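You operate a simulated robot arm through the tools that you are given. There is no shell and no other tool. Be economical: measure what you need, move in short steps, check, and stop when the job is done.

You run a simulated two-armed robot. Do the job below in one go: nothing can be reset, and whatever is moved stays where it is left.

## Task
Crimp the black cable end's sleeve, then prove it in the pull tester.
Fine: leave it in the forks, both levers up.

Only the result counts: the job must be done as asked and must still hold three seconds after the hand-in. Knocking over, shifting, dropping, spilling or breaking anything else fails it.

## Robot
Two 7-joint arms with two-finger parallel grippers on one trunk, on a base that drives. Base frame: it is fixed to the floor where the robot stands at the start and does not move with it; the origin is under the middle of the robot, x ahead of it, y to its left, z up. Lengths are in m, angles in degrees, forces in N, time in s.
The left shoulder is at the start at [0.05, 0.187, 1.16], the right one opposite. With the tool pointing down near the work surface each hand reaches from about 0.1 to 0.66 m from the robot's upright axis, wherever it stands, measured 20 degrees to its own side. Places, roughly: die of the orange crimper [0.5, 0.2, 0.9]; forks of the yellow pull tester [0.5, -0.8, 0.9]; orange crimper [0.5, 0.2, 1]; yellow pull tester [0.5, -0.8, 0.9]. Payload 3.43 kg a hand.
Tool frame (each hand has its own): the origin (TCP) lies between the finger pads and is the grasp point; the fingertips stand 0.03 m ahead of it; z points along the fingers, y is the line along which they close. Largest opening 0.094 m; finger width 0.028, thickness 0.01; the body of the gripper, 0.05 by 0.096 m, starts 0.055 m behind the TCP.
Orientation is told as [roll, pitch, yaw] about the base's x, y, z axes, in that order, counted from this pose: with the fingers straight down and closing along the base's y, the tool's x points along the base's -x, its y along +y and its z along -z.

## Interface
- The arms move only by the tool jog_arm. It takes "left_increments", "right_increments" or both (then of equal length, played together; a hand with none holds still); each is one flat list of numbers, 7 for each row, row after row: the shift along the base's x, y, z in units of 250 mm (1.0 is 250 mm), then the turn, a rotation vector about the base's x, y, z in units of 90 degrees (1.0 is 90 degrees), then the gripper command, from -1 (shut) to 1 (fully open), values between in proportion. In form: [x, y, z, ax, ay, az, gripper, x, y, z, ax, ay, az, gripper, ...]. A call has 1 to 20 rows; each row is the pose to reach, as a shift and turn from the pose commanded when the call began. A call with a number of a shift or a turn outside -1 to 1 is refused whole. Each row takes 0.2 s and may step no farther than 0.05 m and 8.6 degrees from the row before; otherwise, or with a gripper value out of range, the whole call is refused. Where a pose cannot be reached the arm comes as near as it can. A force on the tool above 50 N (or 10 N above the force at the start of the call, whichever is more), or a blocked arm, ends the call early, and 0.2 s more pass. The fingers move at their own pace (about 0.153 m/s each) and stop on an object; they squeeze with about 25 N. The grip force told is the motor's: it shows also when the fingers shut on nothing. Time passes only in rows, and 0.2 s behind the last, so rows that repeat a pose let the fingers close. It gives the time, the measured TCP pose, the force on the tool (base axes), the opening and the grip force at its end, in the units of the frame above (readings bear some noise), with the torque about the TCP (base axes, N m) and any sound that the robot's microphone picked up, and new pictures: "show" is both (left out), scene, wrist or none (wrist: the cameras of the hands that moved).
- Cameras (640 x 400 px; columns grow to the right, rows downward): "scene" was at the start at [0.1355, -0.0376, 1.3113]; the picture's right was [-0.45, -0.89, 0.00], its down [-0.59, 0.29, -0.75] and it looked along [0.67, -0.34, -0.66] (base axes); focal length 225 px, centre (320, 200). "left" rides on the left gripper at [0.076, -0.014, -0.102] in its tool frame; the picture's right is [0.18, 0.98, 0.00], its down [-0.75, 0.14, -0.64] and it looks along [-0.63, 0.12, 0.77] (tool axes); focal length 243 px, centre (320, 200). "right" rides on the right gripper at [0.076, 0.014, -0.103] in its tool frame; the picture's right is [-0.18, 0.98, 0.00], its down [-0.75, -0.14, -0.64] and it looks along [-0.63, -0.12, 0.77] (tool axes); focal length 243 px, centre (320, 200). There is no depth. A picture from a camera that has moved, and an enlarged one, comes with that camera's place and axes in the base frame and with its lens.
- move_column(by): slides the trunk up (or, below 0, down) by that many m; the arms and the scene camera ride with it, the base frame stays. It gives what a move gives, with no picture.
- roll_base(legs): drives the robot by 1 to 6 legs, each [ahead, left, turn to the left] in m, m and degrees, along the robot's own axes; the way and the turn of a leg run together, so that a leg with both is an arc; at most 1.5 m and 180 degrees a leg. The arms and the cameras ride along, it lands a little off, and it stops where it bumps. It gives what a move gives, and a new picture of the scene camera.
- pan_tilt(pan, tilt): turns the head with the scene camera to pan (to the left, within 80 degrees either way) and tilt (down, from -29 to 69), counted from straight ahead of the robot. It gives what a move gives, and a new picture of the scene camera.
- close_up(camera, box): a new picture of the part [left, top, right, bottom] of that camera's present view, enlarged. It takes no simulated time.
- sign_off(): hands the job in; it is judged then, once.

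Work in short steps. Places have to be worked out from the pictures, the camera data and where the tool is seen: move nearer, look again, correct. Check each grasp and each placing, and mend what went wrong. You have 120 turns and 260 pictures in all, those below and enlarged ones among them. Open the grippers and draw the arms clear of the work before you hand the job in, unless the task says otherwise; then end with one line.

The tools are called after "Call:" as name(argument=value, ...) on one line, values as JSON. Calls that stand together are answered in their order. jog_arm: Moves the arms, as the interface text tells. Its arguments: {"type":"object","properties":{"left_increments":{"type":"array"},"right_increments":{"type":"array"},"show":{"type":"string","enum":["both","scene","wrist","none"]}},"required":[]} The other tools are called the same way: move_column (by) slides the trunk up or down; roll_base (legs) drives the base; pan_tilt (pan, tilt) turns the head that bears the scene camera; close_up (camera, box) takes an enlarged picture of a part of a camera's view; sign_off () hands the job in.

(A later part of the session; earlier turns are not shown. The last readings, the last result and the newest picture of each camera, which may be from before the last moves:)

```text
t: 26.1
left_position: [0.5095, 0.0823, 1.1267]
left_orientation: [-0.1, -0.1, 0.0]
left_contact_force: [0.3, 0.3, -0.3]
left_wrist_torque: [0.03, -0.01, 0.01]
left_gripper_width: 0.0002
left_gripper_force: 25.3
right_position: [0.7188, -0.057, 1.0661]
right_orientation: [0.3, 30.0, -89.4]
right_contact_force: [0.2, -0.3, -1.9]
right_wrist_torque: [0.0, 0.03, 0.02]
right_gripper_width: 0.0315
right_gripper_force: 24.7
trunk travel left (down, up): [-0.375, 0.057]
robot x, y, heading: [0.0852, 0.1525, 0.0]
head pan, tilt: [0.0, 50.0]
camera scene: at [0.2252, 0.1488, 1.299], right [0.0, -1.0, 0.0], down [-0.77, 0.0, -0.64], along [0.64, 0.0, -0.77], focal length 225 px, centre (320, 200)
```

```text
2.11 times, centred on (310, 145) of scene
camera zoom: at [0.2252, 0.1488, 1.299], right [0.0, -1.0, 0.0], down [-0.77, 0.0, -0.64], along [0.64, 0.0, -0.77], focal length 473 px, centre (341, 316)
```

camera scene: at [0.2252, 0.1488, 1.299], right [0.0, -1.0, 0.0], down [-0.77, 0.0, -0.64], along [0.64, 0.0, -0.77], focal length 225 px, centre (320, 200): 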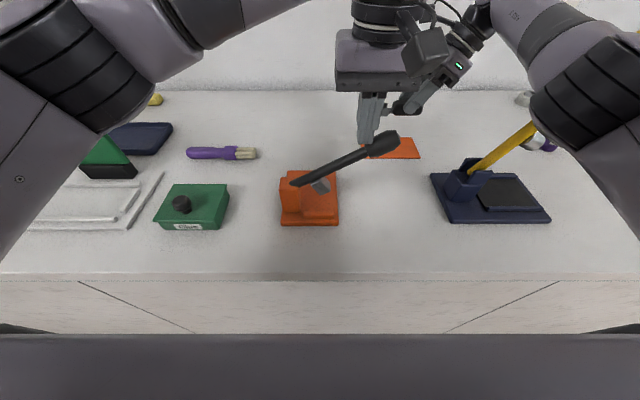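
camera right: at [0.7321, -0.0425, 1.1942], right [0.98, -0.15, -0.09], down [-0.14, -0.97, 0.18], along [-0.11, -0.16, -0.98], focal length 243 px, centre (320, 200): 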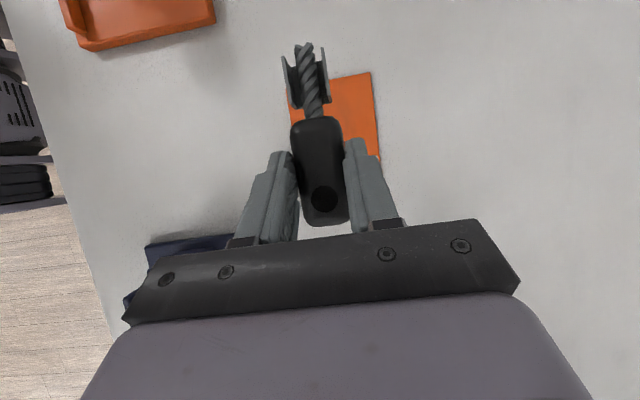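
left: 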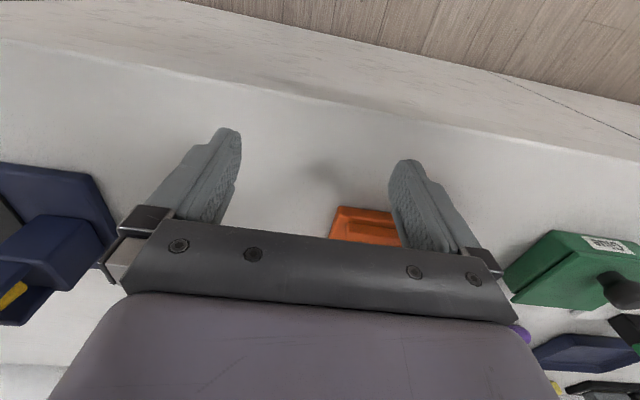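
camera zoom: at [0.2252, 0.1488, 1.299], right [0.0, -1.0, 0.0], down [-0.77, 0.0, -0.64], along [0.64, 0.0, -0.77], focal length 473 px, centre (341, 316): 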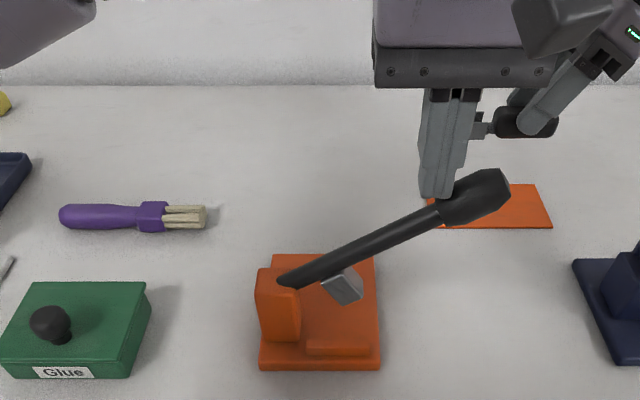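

The lever turns freely. I continue pressing down along the arc until the jaw lands.

Call:
jog_arm(left_increments=[0, -0.035, -0.045, 0, 0, 0, -1, 0, -0.07, -0.092, 0, 0, 0, -1, 0, -0.1, -0.14, 0, 0, 0, -1, 0, -0.128, -0.19, 0, 0, 0, -1, 0, -0.15, -0.245, 0, 0, 0, -1, 0, -0.168, -0.3, 0, 0, 0, -1], show="scene")

Call:
close_up(camera="scene", box=[270, 130, 430, 240])

```text
t: 27.5
left_position: [0.5086, 0.0388, 1.0503]
left_orientation: [0.0, 0.1, -0.1]
left_contact_force: [0.2, 0.6, 0.7]
left_wrist_torque: [0.04, 0.0, 0.0]
left_gripper_width: 0.0
left_gripper_force: 24.6
right_position: [0.7176, -0.0583, 1.0654]
right_orientation: [0.4, 30.0, -89.3]
right_contact_force: [0.3, 0.4, -1.0]
right_wrist_torque: [-0.04, 0.0, -0.01]
right_gripper_width: 0.0313
right_gripper_force: 24.9
trunk travel left (down, up): [-0.375, 0.057]
robot x, y, heading: [0.0915, 0.1469, 0.3]
head pan, tilt: [0.0, 50.0]
camera scene: at [0.2252, 0.1491, 1.299], right [0.0, -1.0, 0.0], down [-0.77, 0.0, -0.64], along [0.64, 0.0, -0.77], focal length 225 px, centre (320, 200)
```

scene: 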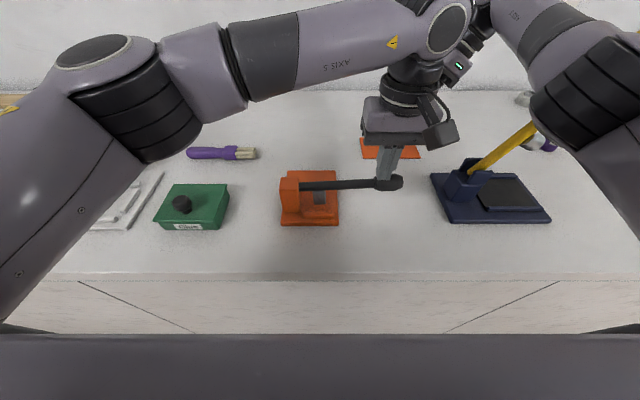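

```text
3.64 times, centred on (350, 185) of scene
camera zoom: at [0.2252, 0.1491, 1.299], right [0.0, -1.0, 0.0], down [-0.77, 0.0, -0.64], along [0.64, 0.0, -0.77], focal length 818 px, centre (211, 254)
```

zoom: 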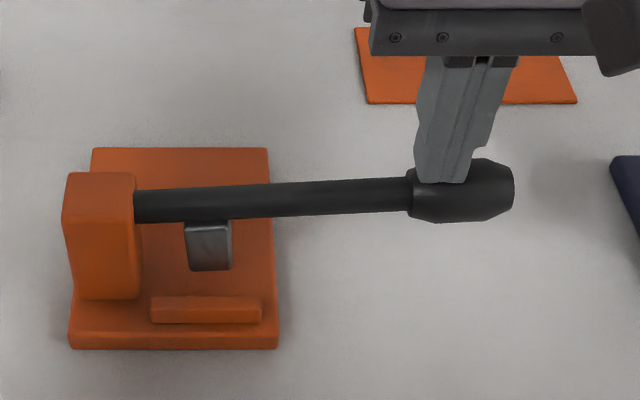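

The jaw comes down centred at y≈0.15, x≈0.51, just behind the stop bar, confirming a cable lying along x with its tip toward the bar. I lift the left hand to see whether the lever springs back.

Call:
jog_arm(left_increments=[0, 0.0, 0.1, 0, 0, 0, -1, 0, 0.0, 0.2, 0, 0, 0, -1, 0, 0, 0.3, 0, 0, 0, -1], show="scene")

```text
t: 28.3
left_position: [0.5081, 0.0408, 1.1277]
left_orientation: [-0.1, 0.0, 0.0]
left_contact_force: [1.3, 0.3, 0.5]
left_wrist_torque: [0.0, 0.03, 0.0]
left_gripper_width: 0.0001
left_gripper_force: 24.8
right_position: [0.7185, -0.0578, 1.0669]
right_orientation: [0.4, 30.0, -89.5]
right_contact_force: [-0.6, 0.4, -0.4]
right_wrist_torque: [-0.02, 0.02, 0.03]
right_gripper_width: 0.0314
right_gripper_force: 24.7
trunk travel left (down, up): [-0.375, 0.057]
robot x, y, heading: [0.0873, 0.1519, -0.0]
head pan, tilt: [0.0, 50.0]
camera scene: at [0.2249, 0.1491, 1.299], right [0.0, -1.0, 0.0], down [-0.77, 0.0, -0.64], along [0.64, 0.0, -0.77], focal length 225 px, centre (320, 200)
```

scene: 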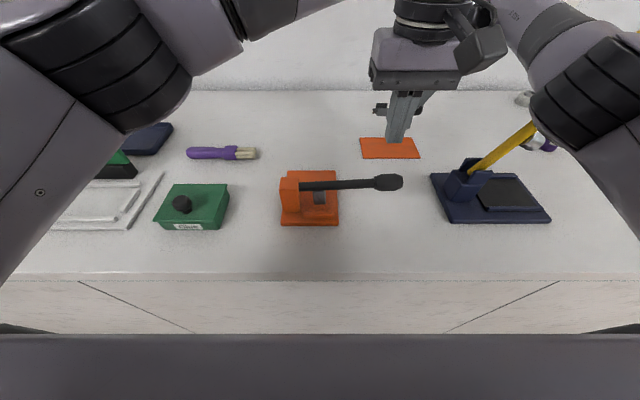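

The lever stays where it is left, so I must raise it by gripping. I turn the left hand +90° and open it above the handle.

Call:
jog_arm(left_increments=[0, 0, 0.04, 0, 0, 0.09, 0, 0, 0, 0.06, 0, 0, 0.18, 1, 0, 0, 0.06, 0, 0, 0.27, 1, 0, 0, 0.06, 0, 0, 0.36, 1, 0, 0, 0.06, 0, 0, 0.45, 1, 0, 0, 0.06, 0, 0, 0.54, 1, 0, 0, 0.06, 0, 0, 0.63, 1, 0, 0, 0.06, 0, 0, 0.72, 1, 0, 0, 0.06, 0, 0, 0.81, 1, 0, 0, 0.06, 0, 0, 0.9, 1, 0, -0.04, 0.06, 0, 0, 0.993, 1, 0, -0.04, 0.06, 0, 0, 0.993, 1], show="both")

```text
t: 30.9
left_position: [0.509, 0.0311, 1.1421]
left_orientation: [0.0, 0.0, 89.5]
left_contact_force: [0.2, 0.0, -0.6]
left_wrist_torque: [0.01, 0.03, 0.02]
left_gripper_width: 0.0939
left_gripper_force: 0.0
right_position: [0.7189, -0.0581, 1.0656]
right_orientation: [0.4, 30.0, -89.3]
right_contact_force: [-0.4, -0.5, -0.9]
right_wrist_torque: [-0.02, 0.03, -0.05]
right_gripper_width: 0.0314
right_gripper_force: 24.8
trunk travel left (down, up): [-0.375, 0.057]
robot x, y, heading: [0.0901, 0.1496, -0.2]
head pan, tilt: [0.0, 50.0]
camera scene: at [0.2251, 0.1493, 1.299], right [0.0, -1.0, 0.0], down [-0.77, 0.0, -0.64], along [0.64, 0.0, -0.77], focal length 225 px, centre (320, 200)
camera left: at [0.5224, -0.0463, 1.2447], right [-0.98, -0.18, 0.0], down [-0.14, 0.75, 0.64], along [-0.11, 0.63, -0.77], focal length 243 px, centre (320, 200)
```

scene: 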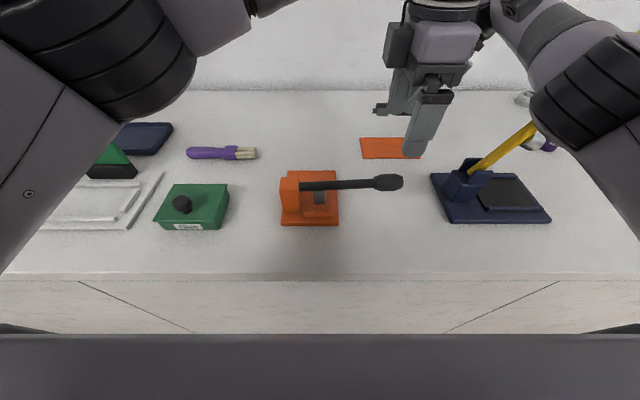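
left: 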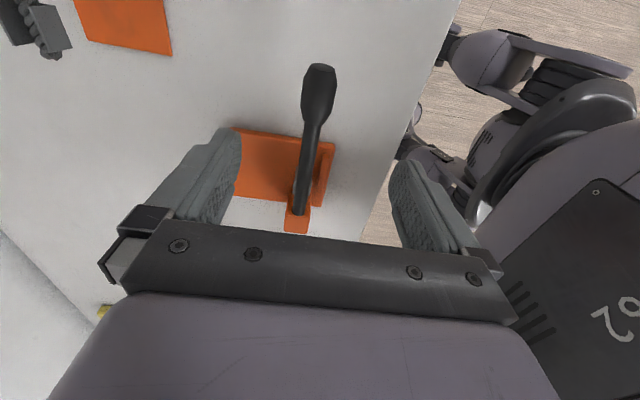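

The lever handle sits between the open fingers. I descend and grip it.

Call:
jog_arm(left_increments=[0.01, 0, -0.15, 0, 0, 0, 1, 0.015, 0, -0.3, 0, 0, 0, 1, 0.015, 0, -0.45, 0, 0, 0, 1, 0.015, 0, -0.52, 0, 0, 0, 1, 0.015, 0, -0.52, 0, 0, 0, 0, 0.015, 0, -0.52, 0, 0, 0, -1, 0.015, 0, -0.52, 0, 0, 0, -1], show="both")

```text
t: 32.5
left_position: [0.5114, 0.0318, 1.0121]
left_orientation: [-0.1, -0.1, 89.4]
left_contact_force: [-1.0, -0.3, -1.4]
left_wrist_torque: [-0.1, -0.06, 0.04]
left_gripper_width: 0.0347
left_gripper_force: 45.0
right_position: [0.718, -0.0579, 1.0672]
right_orientation: [0.5, 30.1, -89.4]
right_contact_force: [0.7, -0.8, -2.0]
right_wrist_torque: [-0.01, 0.0, -0.01]
right_gripper_width: 0.0314
right_gripper_force: 25.3
trunk travel left (down, up): [-0.375, 0.057]
robot x, y, heading: [0.0875, 0.1496, -0.1]
head pan, tilt: [0.0, 50.0]
camera scene: at [0.2251, 0.1492, 1.2989], right [0.0, -1.0, 0.0], down [-0.77, 0.0, -0.64], along [0.64, 0.0, -0.77], focal length 225 px, centre (320, 200)
camera left: at [0.5255, -0.046, 1.1143], right [-0.98, -0.17, 0.0], down [-0.13, 0.75, 0.64], along [-0.11, 0.63, -0.77], focal length 243 px, centre (320, 200)
```

scene: 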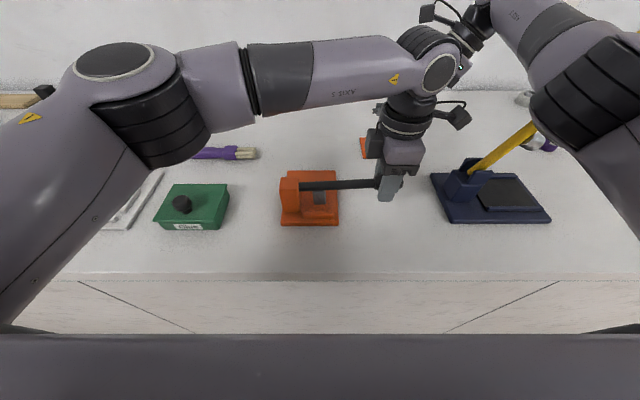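
left: 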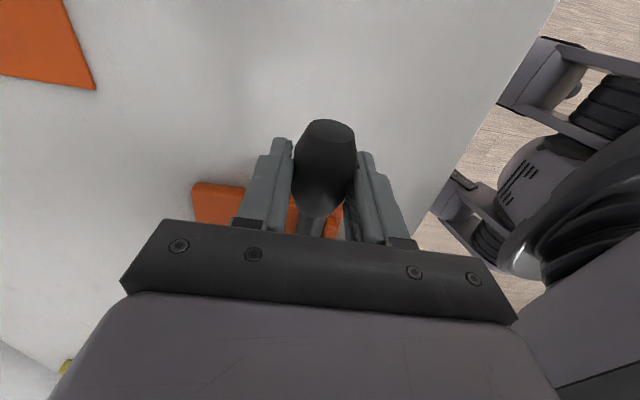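

Handle gripped (35 mm). I raise the lever back along its arc to upright.

Call:
jog_arm(left_increments=[0, 0.02, 0.115, 0, 0, 0, -1, 0, 0.06, 0.226, 0, 0, 0, -1, 0, 0.118, 0.328, 0, 0, 0, -1, 0, 0.194, 0.418, 0, 0, 0, -1, 0, 0.284, 0.494, 0, 0, 0, -1, 0, 0.386, 0.552, 0, 0, 0, -1, 0, 0.419, 0.566, 0, 0, 0, -1], show="scene")

```text
t: 34.1
left_position: [0.5125, 0.131, 1.1555]
left_orientation: [-0.3, 0.4, 89.3]
left_contact_force: [8.6, -19.6, 22.6]
left_wrist_torque: [-1.34, 0.02, 0.1]
left_gripper_width: 0.0317
left_gripper_force: 45.2
right_position: [0.718, -0.0597, 1.0676]
right_orientation: [0.4, 30.1, -89.3]
right_contact_force: [-0.4, -0.1, -1.6]
right_wrist_torque: [-0.03, -0.01, 0.03]
right_gripper_width: 0.0314
right_gripper_force: 25.1
trunk travel left (down, up): [-0.375, 0.057]
robot x, y, heading: [0.0891, 0.147, 0.2]
head pan, tilt: [0.0, 50.0]
camera scene: at [0.2247, 0.1464, 1.2993], right [0.0, -1.0, 0.0], down [-0.77, 0.0, -0.64], along [0.64, 0.0, -0.77], focal length 225 px, centre (320, 200)
```

scene: 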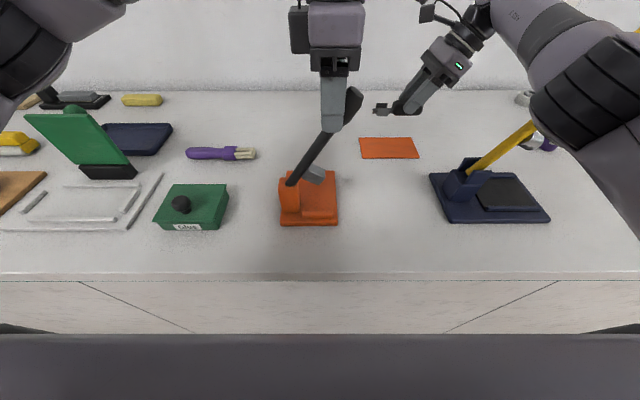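

The lever is mostly up but the handle slipped in the grip. I release, lift off, and will push it the rest of the way from the −y side with closed fingers.

Call:
jog_arm(left_increments=[0, 0, 0, 0, 0, 0, 0.5, 0, 0, 0, 0, 0, 0, 1, 0, 0, 0.15, 0, 0, 0, 1, 0, 0, 0.3, 0, 0, 0, 1, 0, -0.15, 0.35, 0, 0, 0, -1, 0, -0.33, 0.35, 0, 0, 0, -1, 0, -0.5, 0.35, 0, 0, 0, -1], show="scene")

Call:
close_up(camera="scene", box=[230, 50, 390, 240])

```text
t: 35.9
left_position: [0.539, 0.0903, 1.2593]
left_orientation: [0.3, 4.6, 95.4]
left_contact_force: [1.2, 0.7, 0.7]
left_wrist_torque: [0.01, 0.04, 0.04]
left_gripper_width: 0.0002
left_gripper_force: 25.2
left hand out of reach, approached as far as the arm can: row 7
right_position: [0.7184, -0.0566, 1.0649]
right_orientation: [0.4, 30.1, -89.5]
right_contact_force: [-0.2, -0.3, -0.7]
right_wrist_torque: [-0.01, 0.0, 0.01]
right_gripper_width: 0.0313
right_gripper_force: 24.5
trunk travel left (down, up): [-0.375, 0.057]
robot x, y, heading: [0.0914, 0.1504, 0.2]
head pan, tilt: [0.0, 50.0]
stopped in row 7 (left hand): the arm was blocked; the commanded pose is now the measured one
camera scene: at [0.2255, 0.1499, 1.2989], right [0.0, -1.0, 0.0], down [-0.77, 0.0, -0.64], along [0.64, 0.0, -0.77], focal length 225 px, centre (320, 200)
```

scene: 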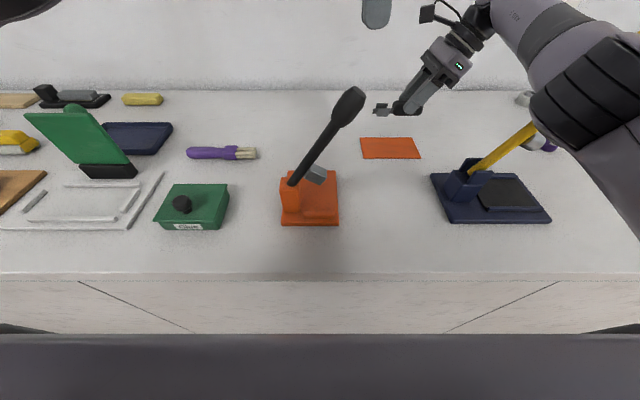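

```text
2.11 times, centred on (310, 145) of scene
camera zoom: at [0.2255, 0.1499, 1.2989], right [0.0, -1.0, 0.0], down [-0.77, 0.0, -0.64], along [0.64, 0.0, -0.77], focal length 473 px, centre (341, 316)
```

zoom: 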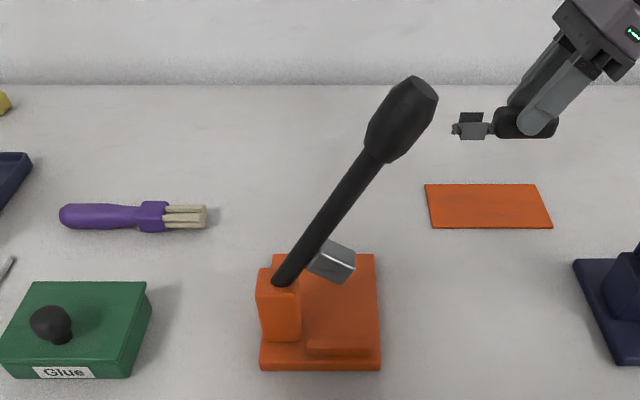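

The lever stands at ~31° and the crimper has not shifted. I turn the left hand back to yaw 0 and place it on the −y side of the handle.

Call:
jog_arm(left_increments=[-0.02, -0.08, 0, 0, -0.02, -0.09, -1, -0.05, -0.16, 0, 0, -0.04, -0.18, -1, -0.1, -0.24, -0.05, 0, -0.05, -0.265, -1, -0.104, -0.3, -0.1, 0, -0.05, -0.355, -1, -0.104, -0.3, -0.16, 0, -0.05, -0.445, -1, -0.104, -0.3, -0.22, 0, -0.05, -0.535, -1, -0.104, -0.3, -0.28, 0, -0.05, -0.625, -1, -0.104, -0.3, -0.33, 0, -0.05, -0.715, -1, -0.104, -0.3, -0.36, 0, -0.05, -0.805, -1, -0.104, -0.3, -0.36, 0, -0.05, -0.895, -1, -0.104, -0.3, -0.36, 0, -0.05, -0.985, -1, -0.104, -0.3, -0.36, 0, -0.05, -1.0, -1], show="scene")

```text
t: 38.7
left_position: [0.5438, 0.0496, 1.1864]
left_orientation: [-5.8, 2.1, 9.6]
left_contact_force: [0.4, 0.2, 0.1]
left_wrist_torque: [0.01, -0.03, 0.04]
left_gripper_width: 0.0001
left_gripper_force: 25.1
left hand out of reach, approached as far as the arm can: row 3, 4, 5, 6, 12
right_position: [0.7175, -0.0563, 1.0676]
right_orientation: [0.3, 30.0, -89.4]
right_contact_force: [0.3, -0.6, -2.3]
right_wrist_torque: [0.0, -0.03, -0.01]
right_gripper_width: 0.0312
right_gripper_force: 25.0
trunk travel left (down, up): [-0.375, 0.057]
robot x, y, heading: [0.0896, 0.1503, -0.0]
head pan, tilt: [0.0, 50.0]
stopped in row 12 (left hand): the arm was blocked; the commanded pose is now the measured one
camera scene: at [0.2253, 0.1495, 1.2989], right [0.0, -1.0, 0.0], down [-0.77, 0.0, -0.64], along [0.64, 0.0, -0.77], focal length 225 px, centre (320, 200)
```

scene: 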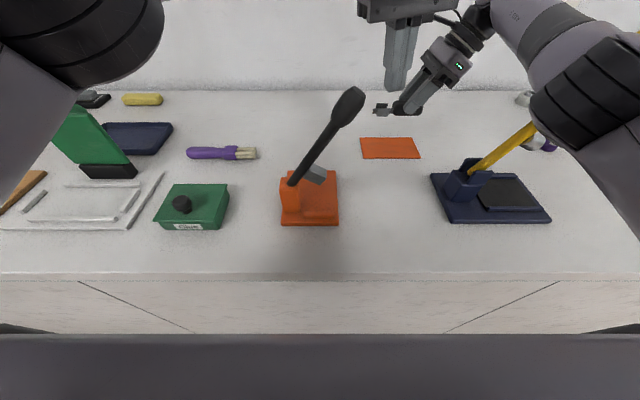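

Near pose, with slight tilt left. I straighten the hand, move to x≈0.513 and lower a bit.

Call:
jog_arm(left_increments=[-0.04, -0.02, -0.04, 0.03, 0, -0.05, -1, -0.08, -0.04, -0.1, 0.06, -0.02, -0.1, -1, -0.12, -0.04, -0.16, 0.06, -0.02, -0.1, -1], show="scene")

Call:
close_up(camera="scene", box=[250, 50, 410, 240])

```text
t: 39.5
left_position: [0.5101, 0.0359, 1.1455]
left_orientation: [-0.2, -0.1, 0.5]
left_contact_force: [-0.5, 0.7, 0.0]
left_wrist_torque: [-0.01, -0.02, 0.0]
left_gripper_width: 0.0002
left_gripper_force: 25.3
right_position: [0.7177, -0.0576, 1.0666]
right_orientation: [0.3, 30.0, -89.3]
right_contact_force: [-0.5, -0.1, -1.9]
right_wrist_torque: [0.0, -0.01, 0.0]
right_gripper_width: 0.0313
right_gripper_force: 25.5
trunk travel left (down, up): [-0.375, 0.057]
robot x, y, heading: [0.0869, 0.1492, 0.1]
head pan, tilt: [0.0, 50.0]
camera scene: at [0.2252, 0.1494, 1.299], right [0.0, -1.0, 0.0], down [-0.77, 0.0, -0.64], along [0.64, 0.0, -0.77], focal length 225 px, centre (320, 200)
```

scene: 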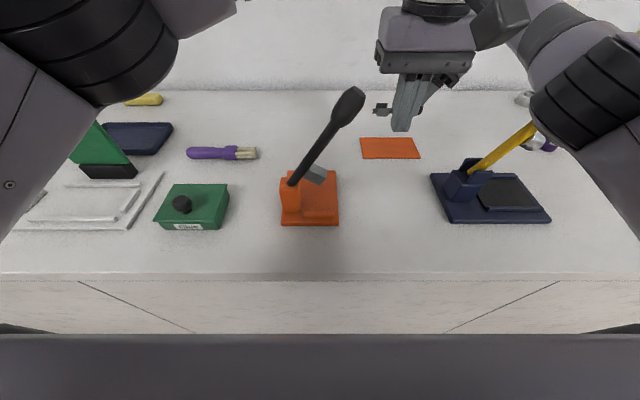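

```text
2.11 times, centred on (330, 145) of scene
camera zoom: at [0.2252, 0.1494, 1.299], right [0.0, -1.0, 0.0], down [-0.77, 0.0, -0.64], along [0.64, 0.0, -0.77], focal length 473 px, centre (299, 316)
```

zoom: 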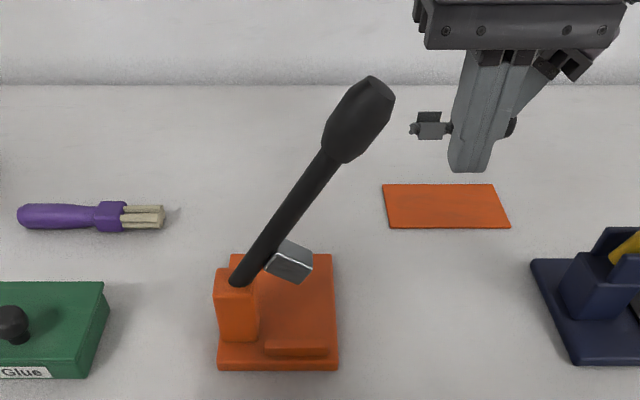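

I push the handle in +y until it stands as before (~22°).

Call:
jog_arm(left_increments=[0, 0.1, 0.04, 0, 0, 0, -1, 0, 0.2, 0.04, 0, 0, 0, -1, 0, 0.25, 0.04, 0, 0, 0, -1, 0, 0.29, 0.04, 0, 0, 0, -1, 0, 0.32, 0.04, 0, 0, 0, -1], show="none")

Call:
close_up(camera="scene", box=[230, 50, 390, 240])

```text
t: 40.7
left_position: [0.512, 0.1131, 1.1576]
left_orientation: [-0.5, -0.5, 0.3]
left_contact_force: [3.9, -20.8, 5.0]
left_wrist_torque: [0.45, 0.08, -0.05]
left_gripper_width: 0.0
left_gripper_force: 25.2
right_position: [0.7188, -0.061, 1.0649]
right_orientation: [0.3, 30.1, -89.5]
right_contact_force: [-0.5, 0.4, -1.3]
right_wrist_torque: [-0.01, -0.03, -0.03]
right_gripper_width: 0.0312
right_gripper_force: 25.2
trunk travel left (down, up): [-0.375, 0.057]
robot x, y, heading: [0.086, 0.1507, -0.4]
head pan, tilt: [0.0, 50.0]
```

```text
2.11 times, centred on (310, 145) of scene
camera zoom: at [0.2253, 0.1459, 1.299], right [0.0, -1.0, 0.0], down [-0.77, 0.0, -0.64], along [0.64, 0.0, -0.77], focal length 473 px, centre (341, 316)
```

zoom: 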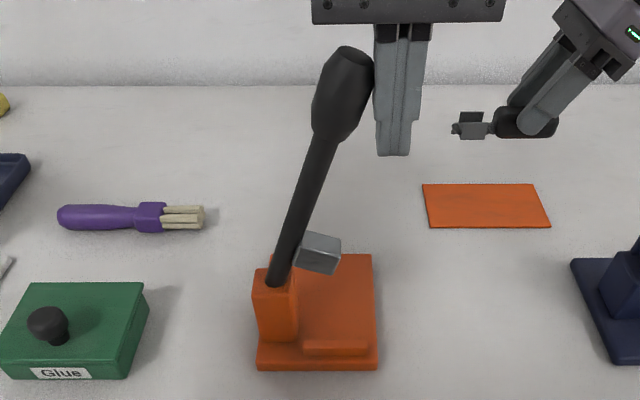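

The lever is fully up against its stop. I withdraw the left hand: off the lever, back toward the robot, then left.

Call:
jog_arm(left_increments=[0, -0.12, 0, 0, 0, 0, -1, -0.15, -0.18, 0, 0, 0, 0, -1, -0.33, -0.16, 0, 0, 0, 0, -1, -0.5, -0.1, 0, 0, 0, 0, -1, -0.65, 0, 0, 0, 0, 0, -1, -0.7, 0.15, 0, 0, 0, 0, -1, -0.75, 0.32, 0, 0, 0, 0, -1, -0.75, 0.5, 0, 0, 0, 0, -1, -0.75, 0.68, 0, 0, 0, 0, -1, -0.75, 0.85, 0, 0, 0, 0, -1], show="scene")

Call:
close_up(camera="scene", box=[270, 130, 366, 240])

```text
t: 42.9
left_position: [0.3234, 0.3318, 1.1569]
left_orientation: [-0.4, -0.2, 0.4]
left_contact_force: [-0.5, -0.1, -0.4]
left_wrist_torque: [0.03, -0.01, -0.02]
left_gripper_width: 0.0
left_gripper_force: 24.6
right_position: [0.7188, -0.056, 1.0672]
right_orientation: [0.4, 30.0, -89.3]
right_contact_force: [-0.3, -0.3, -0.5]
right_wrist_torque: [0.0, 0.04, 0.02]
right_gripper_width: 0.0313
right_gripper_force: 24.7
trunk travel left (down, up): [-0.375, 0.057]
robot x, y, heading: [0.0892, 0.145, 0.1]
head pan, tilt: [0.0, 50.0]
camera scene: at [0.2247, 0.1501, 1.299], right [0.0, -1.0, 0.0], down [-0.77, 0.0, -0.64], along [0.64, 0.0, -0.77], focal length 225 px, centre (320, 200)
```

scene: 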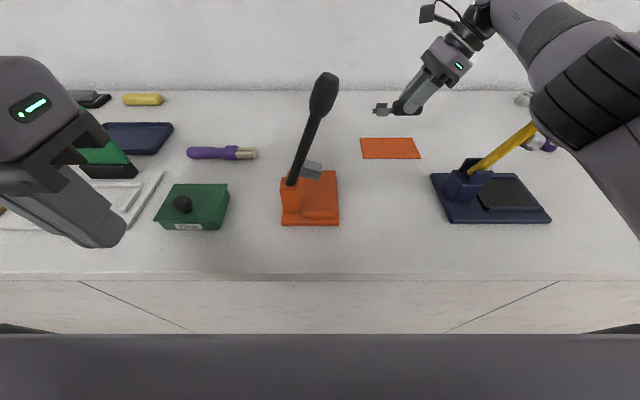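

```text
3.64 times, centred on (318, 185) of scene
camera zoom: at [0.2247, 0.1501, 1.299], right [0.0, -1.0, 0.0], down [-0.77, 0.0, -0.64], along [0.64, 0.0, -0.77], focal length 818 px, centre (327, 254)
```

zoom: 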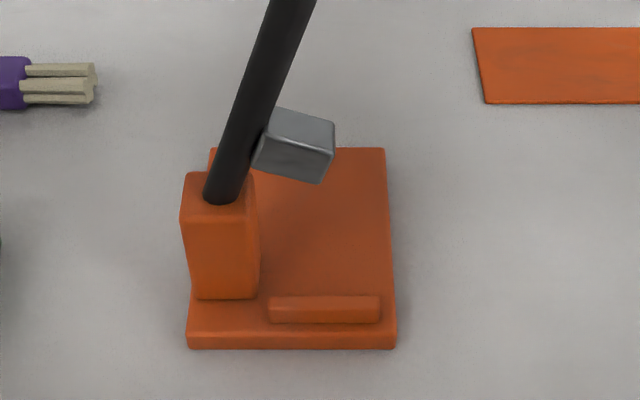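

Crimper ready with lever up. I swing the cable +90° about z and bring it behind the die, still high (TCP about (0.63, 0.15, 1.067)).

Call:
jog_arm(right_increments=[-0.03, 0.05, 0, 0, 0, 0.083, -1, -0.06, 0.12, 0, 0, 0, 0.166, -1, -0.09, 0.19, 0, 0, 0, 0.249, -1, -0.12, 0.26, 0, 0, 0, 0.332, -1, -0.15, 0.33, 0, 0, 0, 0.415, -1, -0.18, 0.4, 0, 0, 0, 0.498, -1, -0.21, 0.47, 0, 0, 0, 0.581, -1, -0.24, 0.54, 0, 0, 0, 0.664, -1, -0.27, 0.62, 0, 0, 0, 0.747, -1, -0.3, 0.69, 0, 0, 0, 0.83, -1, -0.33, 0.76, 0, 0, 0, 0.913, -1, -0.35, 0.83, 0, 0, 0, 0.994, -1, -0.35, 0.83, 0, 0, 0, 0.994, -1], show="both")

Call:
close_up(camera="scene", box=[250, 80, 410, 240])

```text
t: 45.7
left_position: [0.3238, 0.3312, 1.1575]
left_orientation: [-0.3, -0.1, 0.5]
left_contact_force: [0.4, 0.0, 0.0]
left_wrist_torque: [0.0, -0.01, -0.01]
left_gripper_width: 0.0
left_gripper_force: 25.3
right_position: [0.5785, 0.1264, 1.0629]
right_orientation: [0.6, 29.8, 0.2]
right_contact_force: [-0.3, 0.1, -1.6]
right_wrist_torque: [-0.02, -0.01, -0.02]
right_gripper_width: 0.0314
right_gripper_force: 25.3
right hand out of reach, approached as far as the arm can: row 1, 2, 3, 4, 5, 6, 7, 8, 9, 10, 11, 12, 13
trunk travel left (down, up): [-0.375, 0.057]
robot x, y, heading: [0.0868, 0.1499, 0.1]
head pan, tilt: [0.0, 50.0]
camera scene: at [0.2253, 0.1494, 1.2989], right [0.0, -1.0, 0.0], down [-0.77, 0.0, -0.64], along [0.64, 0.0, -0.77], focal length 225 px, centre (320, 200)
camera right: at [0.5645, 0.1393, 1.19], right [0.16, 0.98, -0.08], down [0.97, -0.14, 0.18], along [0.17, -0.11, -0.98], focal length 243 px, centre (320, 200)
```

scene: 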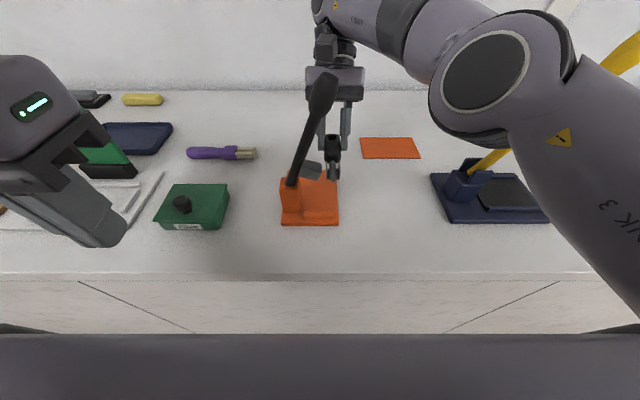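
right: 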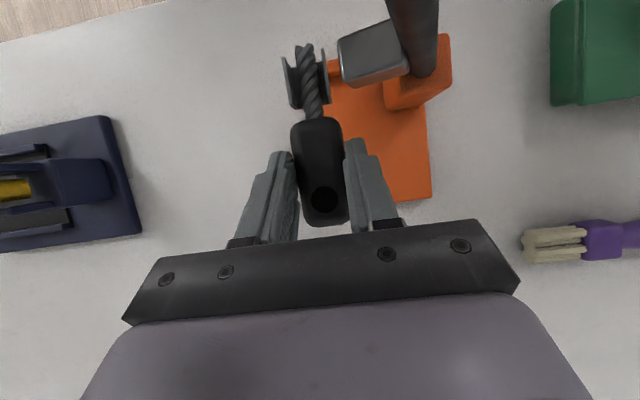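

```text
2.50 times, centred on (330, 160) of scene
camera zoom: at [0.2253, 0.1494, 1.2989], right [0.0, -1.0, 0.0], down [-0.77, 0.0, -0.64], along [0.64, 0.0, -0.77], focal length 562 px, centre (295, 300)
```

zoom: 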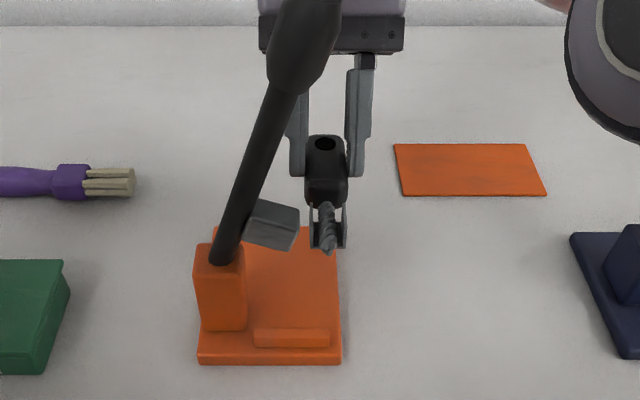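

At this lean the arm is at its reach limit. I pull the hand −y and outward in x, then shift the base left 0.12 m so the die is nearer to straight ahead of the right shoulder.

Call:
jog_arm(right_increments=[0.04, -0.12, 0, 0, 0, 0, -1, 0.08, -0.26, 0, 0, 0, 0, -1, 0.14, -0.4, 0, 0, 0, 0, -1, 0.18, -0.55, 0, 0, 0, 0, -1, 0.2, -0.7, 0, 0, 0, 0, -1], show="none")

Call:
roll_base(legs=[[-0.004, 0.12, 0]])

```text
t: 46.9
left_position: [0.3241, 0.3307, 1.1581]
left_orientation: [-0.4, -0.3, 0.5]
left_contact_force: [-1.0, -0.1, -0.4]
left_wrist_torque: [-0.01, -0.02, -0.03]
left_gripper_width: 0.0
left_gripper_force: 25.0
right_position: [0.6179, -0.0523, 1.0605]
right_orientation: [0.5, 29.9, 0.0]
right_contact_force: [0.0, -0.6, -0.5]
right_wrist_torque: [0.02, -0.03, -0.02]
right_gripper_width: 0.0314
right_gripper_force: 25.0
right hand out of reach, approached as far as the arm can: row 3, 4, 5
trunk travel left (down, up): [-0.375, 0.057]
robot x, y, heading: [0.0916, 0.1494, 0.2]
head pan, tilt: [0.0, 50.0]
```

```text
t: 48.6
left_position: [0.3208, 0.4509, 1.1578]
left_orientation: [-0.4, -0.3, 0.4]
left_contact_force: [-0.2, 0.0, -0.2]
left_wrist_torque: [-0.02, 0.02, -0.02]
left_gripper_width: 0.0
left_gripper_force: 24.6
right_position: [0.6148, 0.0693, 1.0611]
right_orientation: [0.4, 29.9, 0.2]
right_contact_force: [0.5, 0.4, -1.4]
right_wrist_torque: [-0.01, -0.01, 0.0]
right_gripper_width: 0.0314
right_gripper_force: 25.7
trunk travel left (down, up): [-0.375, 0.057]
robot x, y, heading: [0.0816, 0.2687, -0.0]
head pan, tilt: [0.0, 50.0]
camera scene: at [0.2211, 0.2685, 1.299], right [0.0, -1.0, 0.0], down [-0.77, 0.0, -0.64], along [0.64, 0.0, -0.77], focal length 225 px, centre (320, 200)
```

scene: 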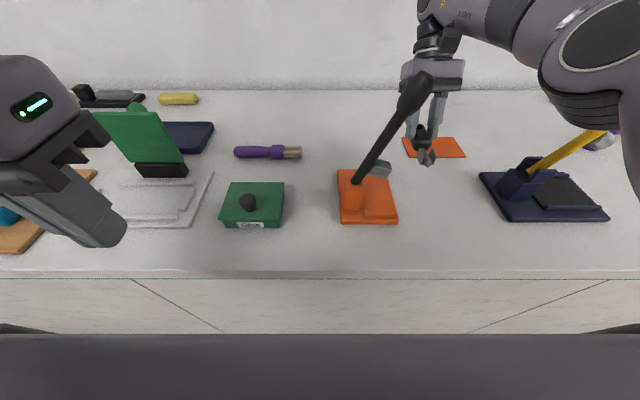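

Now lower at this y to z≈1.0, then slide +y to the die's centreline y≈0.151, sleeve still behind the jaw.

Call:
jog_arm(right_increments=[-0.01, 0, -0.1, 0, 0, 0, -1, -0.02, 0, -0.2, 0, 0, 0, -1, -0.03, 0, -0.26, 0, 0, 0, -1, -0.03, 0.15, -0.26, 0, 0, 0, -1, -0.03, 0.3, -0.26, 0, 0, 0, -1, -0.03, 0.328, -0.26, 0, 0, 0, -1], show="both")

Call:
close_up(camera="scene", box=[320, 130, 440, 230])

```text
t: 50.0
left_position: [0.3193, 0.4502, 1.1575]
left_orientation: [-0.4, -0.1, 0.5]
left_contact_force: [-0.2, 0.1, 0.4]
left_wrist_torque: [0.04, 0.01, 0.03]
left_gripper_width: 0.0
left_gripper_force: 25.0
right_position: [0.6056, 0.151, 0.9943]
right_orientation: [0.3, 29.8, 0.1]
right_contact_force: [-0.3, -0.5, -0.3]
right_wrist_torque: [-0.02, 0.01, 0.0]
right_gripper_width: 0.0313
right_gripper_force: 24.6
trunk travel left (down, up): [-0.375, 0.057]
robot x, y, heading: [0.085, 0.2659, -0.3]
head pan, tilt: [0.0, 50.0]
camera scene: at [0.2211, 0.2681, 1.299], right [0.0, -1.0, 0.0], down [-0.77, 0.0, -0.64], along [0.64, 0.0, -0.77], focal length 225 px, centre (320, 200)
camera right: at [0.5921, 0.1647, 1.1213], right [0.16, 0.98, -0.09], down [0.97, -0.14, 0.18], along [0.17, -0.11, -0.98], focal length 243 px, centre (320, 200)
```

scene: 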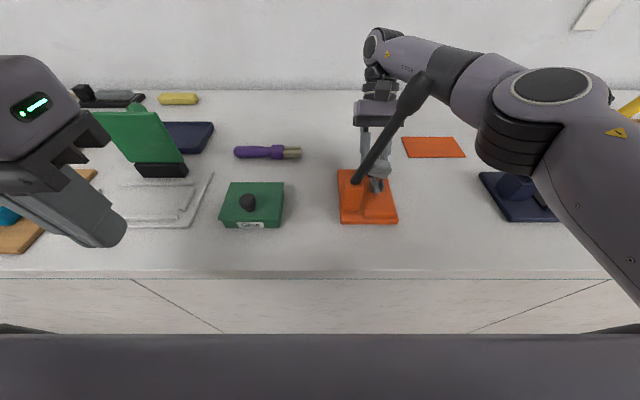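
right: 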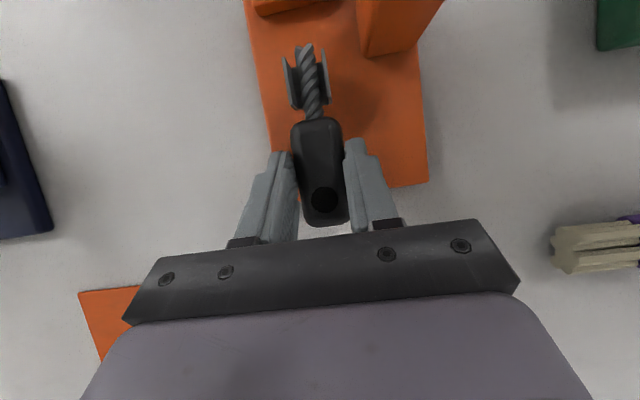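

```text
4.00 times, centred on (380, 180) of scene
camera zoom: at [0.2211, 0.2681, 1.299], right [0.0, -1.0, 0.0], down [-0.77, 0.0, -0.64], along [0.64, 0.0, -0.77], focal length 900 px, centre (80, 280)
```

zoom: 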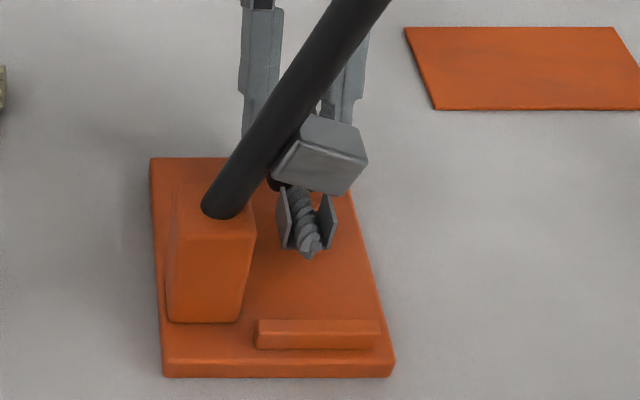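

Sleeve open side up, centred on y≈0.152. The jaw's centre is at x≈0.513 and the bar's inner face at ≈0.495, so TCP should go to x≈0.574. I slide in at z≈0.985 and look.

Call:
jog_arm(right_increments=[-0.06, 0, -0.02, 0, 0, 0, -1, -0.12, 0, -0.04, 0, 0, 0, -1], show="wrist")

Call:
close_up(camera="scene", box=[330, 150, 414, 230])

```text
t: 50.6
left_position: [0.3195, 0.4498, 1.1574]
left_orientation: [-0.3, -0.2, 0.5]
left_contact_force: [0.3, -0.3, 0.0]
left_wrist_torque: [0.0, -0.02, 0.01]
left_gripper_width: 0.0
left_gripper_force: 24.6
right_position: [0.5772, 0.1503, 0.9864]
right_orientation: [0.4, 29.8, 0.0]
right_contact_force: [-0.4, -0.4, -0.7]
right_wrist_torque: [0.04, -0.01, -0.02]
right_gripper_width: 0.0315
right_gripper_force: 24.6
trunk travel left (down, up): [-0.375, 0.057]
robot x, y, heading: [0.0844, 0.2659, -0.1]
head pan, tilt: [0.0, 50.0]
camera right: at [0.5629, 0.1638, 1.1123], right [0.16, 0.98, -0.09], down [0.97, -0.14, 0.18], along [0.17, -0.11, -0.98], focal length 243 px, centre (320, 200)
```

right: 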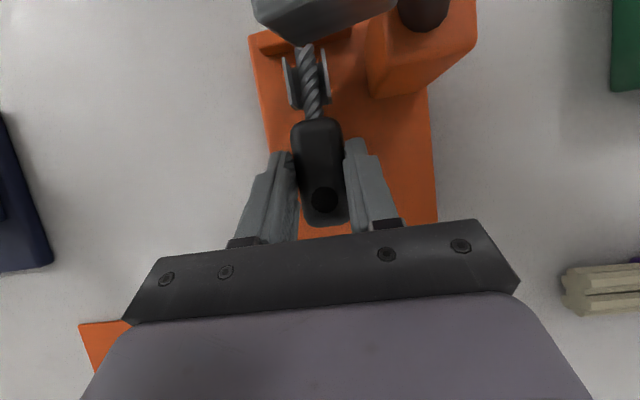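

```text
5.00 times, centred on (372, 190) of scene
camera zoom: at [0.221, 0.2681, 1.299], right [0.0, -1.0, 0.0], down [-0.77, 0.0, -0.64], along [0.64, 0.0, -0.77], focal length 1124 px, centre (60, 250)
```

zoom: 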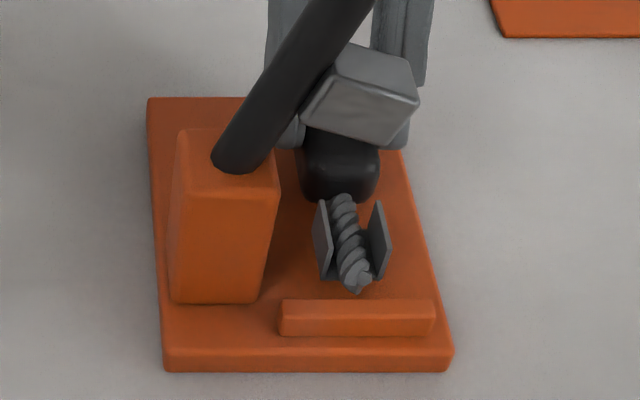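

Alignment looks right: tip just short of the stop bar. I lower gently until the cable rests on the plate.

Call:
jog_arm(right_increments=[0, 0, -0.024, 0, 0, 0, -1, -0.008, 0, -0.044, 0, 0, 0, -1, -0.008, 0, -0.056, 0, 0, 0, -1], show="none")

Call:
close_up(camera="scene", box=[330, 150, 414, 230])

```text
t: 51.4
left_position: [0.3187, 0.4497, 1.1581]
left_orientation: [-0.4, -0.3, 0.4]
left_contact_force: [0.1, 0.2, 0.1]
left_wrist_torque: [0.0, -0.02, -0.01]
left_gripper_width: 0.0
left_gripper_force: 25.1
right_position: [0.5752, 0.1514, 0.9749]
right_orientation: [0.5, 29.6, 0.0]
right_contact_force: [4.9, -2.9, 23.5]
right_wrist_torque: [-0.2, -0.05, -0.05]
right_gripper_width: 0.0318
right_gripper_force: 25.6
trunk travel left (down, up): [-0.375, 0.057]
robot x, y, heading: [0.0844, 0.2689, 0.1]
head pan, tilt: [0.0, 50.0]
```

```text
5.00 times, centred on (372, 190) of scene
camera zoom: at [0.2198, 0.2685, 1.2996], right [0.0, -1.0, 0.0], down [-0.77, 0.0, -0.64], along [0.64, 0.0, -0.77], focal length 1124 px, centre (60, 250)
```

zoom: 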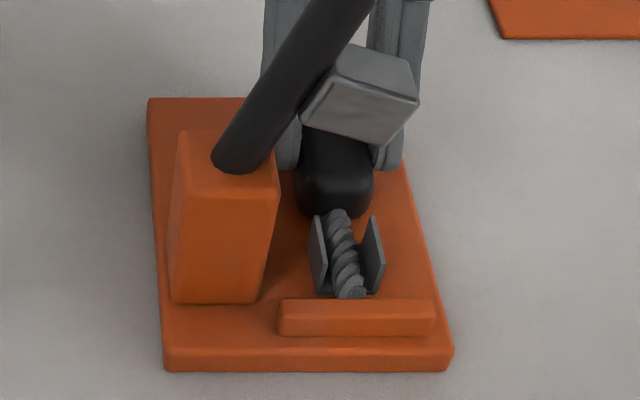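

It rests on the plate at z 0.975 as predicted, tip at the stop and sleeve centre at (0.513, 0.1515) under the jaw. I open and lift the right hand straight off, then to −y.

Call:
jog_arm(right_increments=[0.004, 0, 0.004, 0, 0, 0, -0.1, 0.004, 0, 0.004, 0, 0, 0, 0.2, 0.004, 0, 0.006, 0, 0, 0, 0.25, 0.01, 0, 0.08, 0, 0, 0, 0.25, 0.02, 0, 0.2, 0, 0, 0, 0.3, 0.03, 0, 0.33, 0, 0, 0, 0.3, 0.03, -0.1, 0.42, 0, 0, 0, 0.3], show="both")

Call:
close_up(camera="scene", box=[330, 150, 414, 230])

```text
t: 53.0
left_position: [0.3199, 0.4497, 1.1564]
left_orientation: [-0.3, -0.2, 0.5]
left_contact_force: [0.2, -0.6, 0.7]
left_wrist_torque: [-0.01, -0.04, 0.01]
left_gripper_width: 0.0
left_gripper_force: 25.0
right_position: [0.581, 0.1258, 1.0764]
right_orientation: [0.4, 30.0, 0.2]
right_contact_force: [1.0, -0.1, 0.3]
right_wrist_torque: [-0.03, -0.03, -0.01]
right_gripper_width: 0.0611
right_gripper_force: 0.1
trunk travel left (down, up): [-0.375, 0.057]
robot x, y, heading: [0.084, 0.2666, 0.1]
head pan, tilt: [0.0, 50.0]
camera scene: at [0.2208, 0.2677, 1.299], right [0.0, -1.0, 0.0], down [-0.77, 0.0, -0.64], along [0.64, 0.0, -0.77], focal length 225 px, centre (320, 200)
camera right: at [0.5673, 0.1385, 1.2041], right [0.16, 0.98, -0.09], down [0.97, -0.14, 0.18], along [0.16, -0.11, -0.98], focal length 243 px, centre (320, 200)
```

scene: 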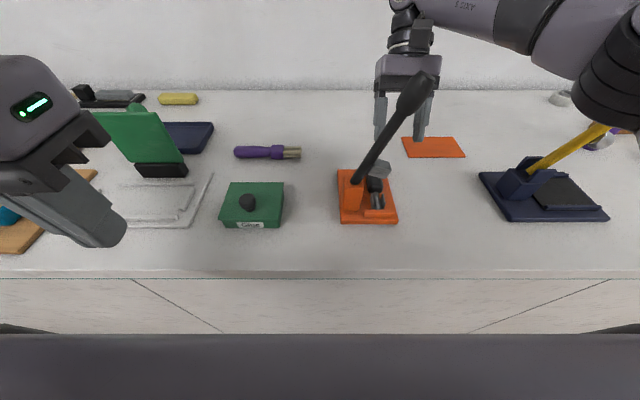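
right: 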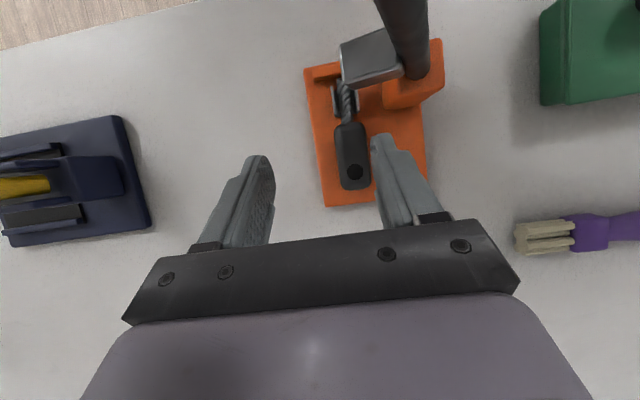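

```text
5.00 times, centred on (372, 190) of scene
camera zoom: at [0.2208, 0.2677, 1.299], right [0.0, -1.0, 0.0], down [-0.77, 0.0, -0.64], along [0.64, 0.0, -0.77], focal length 1124 px, centre (60, 250)
```

zoom: 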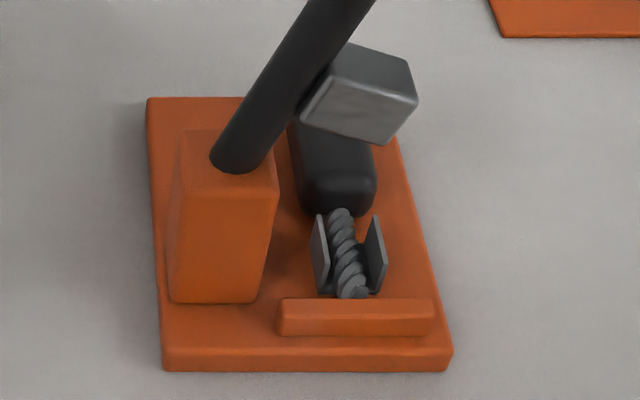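

The cable lies well placed. I move the right hand clear to the right, then drive the base back right 0.12 m so the left hand can work the lever.

Call:
jog_arm(right_increments=[0, -0.18, 0, 0, 0, 0, 1, 0, -0.36, 0.02, 0, 0, 0, 1, 0, -0.54, 0.04, 0, 0, 0, 1, -0.1, -0.7, 0.06, 0, 0, 0, 1, -0.25, -0.8, 0.06, 0, 0, 0, 1, -0.42, -0.85, 0.06, 0, 0, 0, 1, -0.6, -0.85, 0.06, 0, 0, 0, 1], show="none")

Call:
roll_base(legs=[[0, -0.12, 0]])

```text
t: 54.6
left_position: [0.3199, 0.4492, 1.157]
left_orientation: [-0.3, -0.3, 0.4]
left_contact_force: [-0.4, -0.5, 1.3]
left_wrist_torque: [0.0, 0.02, -0.03]
left_gripper_width: 0.0001
left_gripper_force: 24.9
right_position: [0.431, -0.0902, 1.0902]
right_orientation: [0.4, 29.8, 0.1]
right_contact_force: [0.2, 0.4, 1.1]
right_wrist_torque: [-0.02, -0.01, 0.0]
right_gripper_width: 0.094
right_gripper_force: 0.1
trunk travel left (down, up): [-0.375, 0.057]
robot x, y, heading: [0.0797, 0.2706, -0.1]
head pan, tilt: [0.0, 50.0]
```

```text
t: 56.3
left_position: [0.3204, 0.3309, 1.158]
left_orientation: [-0.3, -0.1, 0.6]
left_contact_force: [-0.1, 0.2, 0.3]
left_wrist_torque: [0.0, 0.0, -0.01]
left_gripper_width: 0.0
left_gripper_force: 24.9
right_position: [0.4335, -0.208, 1.0889]
right_orientation: [0.4, 29.9, 0.3]
right_contact_force: [0.4, -0.1, -0.4]
right_wrist_torque: [0.03, 0.03, -0.01]
right_gripper_width: 0.0942
right_gripper_force: 0.0
trunk travel left (down, up): [-0.375, 0.057]
robot x, y, heading: [0.0853, 0.1474, 0.0]
head pan, tilt: [0.0, 50.0]
camera scene: at [0.2212, 0.1481, 1.299], right [0.0, -1.0, 0.0], down [-0.77, 0.0, -0.64], along [0.64, 0.0, -0.77], focal length 225 px, centre (320, 200)
```

scene: 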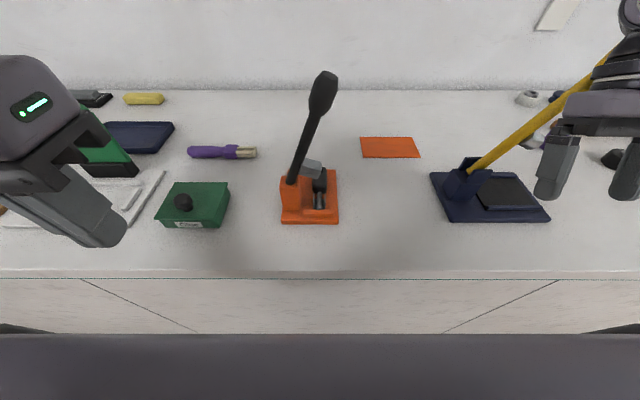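

Now the left hand repeats the lever sweep, to about 55°.

Call:
jog_arm(left_increments=[0.18, -0.04, 0.02, 0, 0, 0, -1, 0.36, -0.08, 0.04, 0, 0, 0, -1, 0.54, -0.12, 0.06, 0, 0, 0, -1, 0.7, -0.16, 0.068, 0, 0, 0, -1, 0.775, -0.205, 0.068, 0, 0, 0, -1, 0.775, -0.365, 0.068, 0, 0, 0, -1, 0.775, -0.515, 0.068, 0, 0, 0, -1, 0.775, -0.59, 0.06, 0, 0, 0, -1, 0.775, -0.665, 0.052, 0, 0, 0, -1, 0.775, -0.735, 0.03, 0, 0, 0, -1, 0.775, -0.8, 0.004, 0, 0, 0, -1, 0.775, -0.9, -0.056, 0, 0, 0, -1, 0.775, -0.99, -0.128, 0, 0, 0, -1], show="none")

Call:
close_up(camera="scene", box=[260, 80, 420, 240])

```text
t: 59.1
left_position: [0.515, 0.0804, 1.1266]
left_orientation: [-0.4, -0.1, 0.7]
left_contact_force: [0.4, -0.3, 0.3]
left_wrist_torque: [-0.05, 0.01, -0.04]
left_gripper_width: 0.0
left_gripper_force: 24.8
right_position: [0.4334, -0.2086, 1.0905]
right_orientation: [0.4, 29.8, 0.2]
right_contact_force: [0.0, -0.5, -1.3]
right_wrist_torque: [0.03, 0.03, 0.01]
right_gripper_width: 0.094
right_gripper_force: 0.1
trunk travel left (down, up): [-0.375, 0.057]
robot x, y, heading: [0.0838, 0.1488, 0.1]
head pan, tilt: [0.0, 50.0]
```

```text
2.50 times, centred on (340, 160) of scene
camera zoom: at [0.2213, 0.1481, 1.299], right [0.0, -1.0, 0.0], down [-0.77, 0.0, -0.64], along [0.64, 0.0, -0.77], focal length 562 px, centre (270, 300)
```

zoom: 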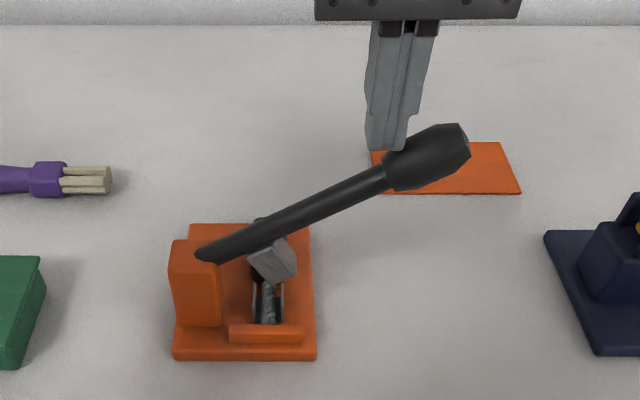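

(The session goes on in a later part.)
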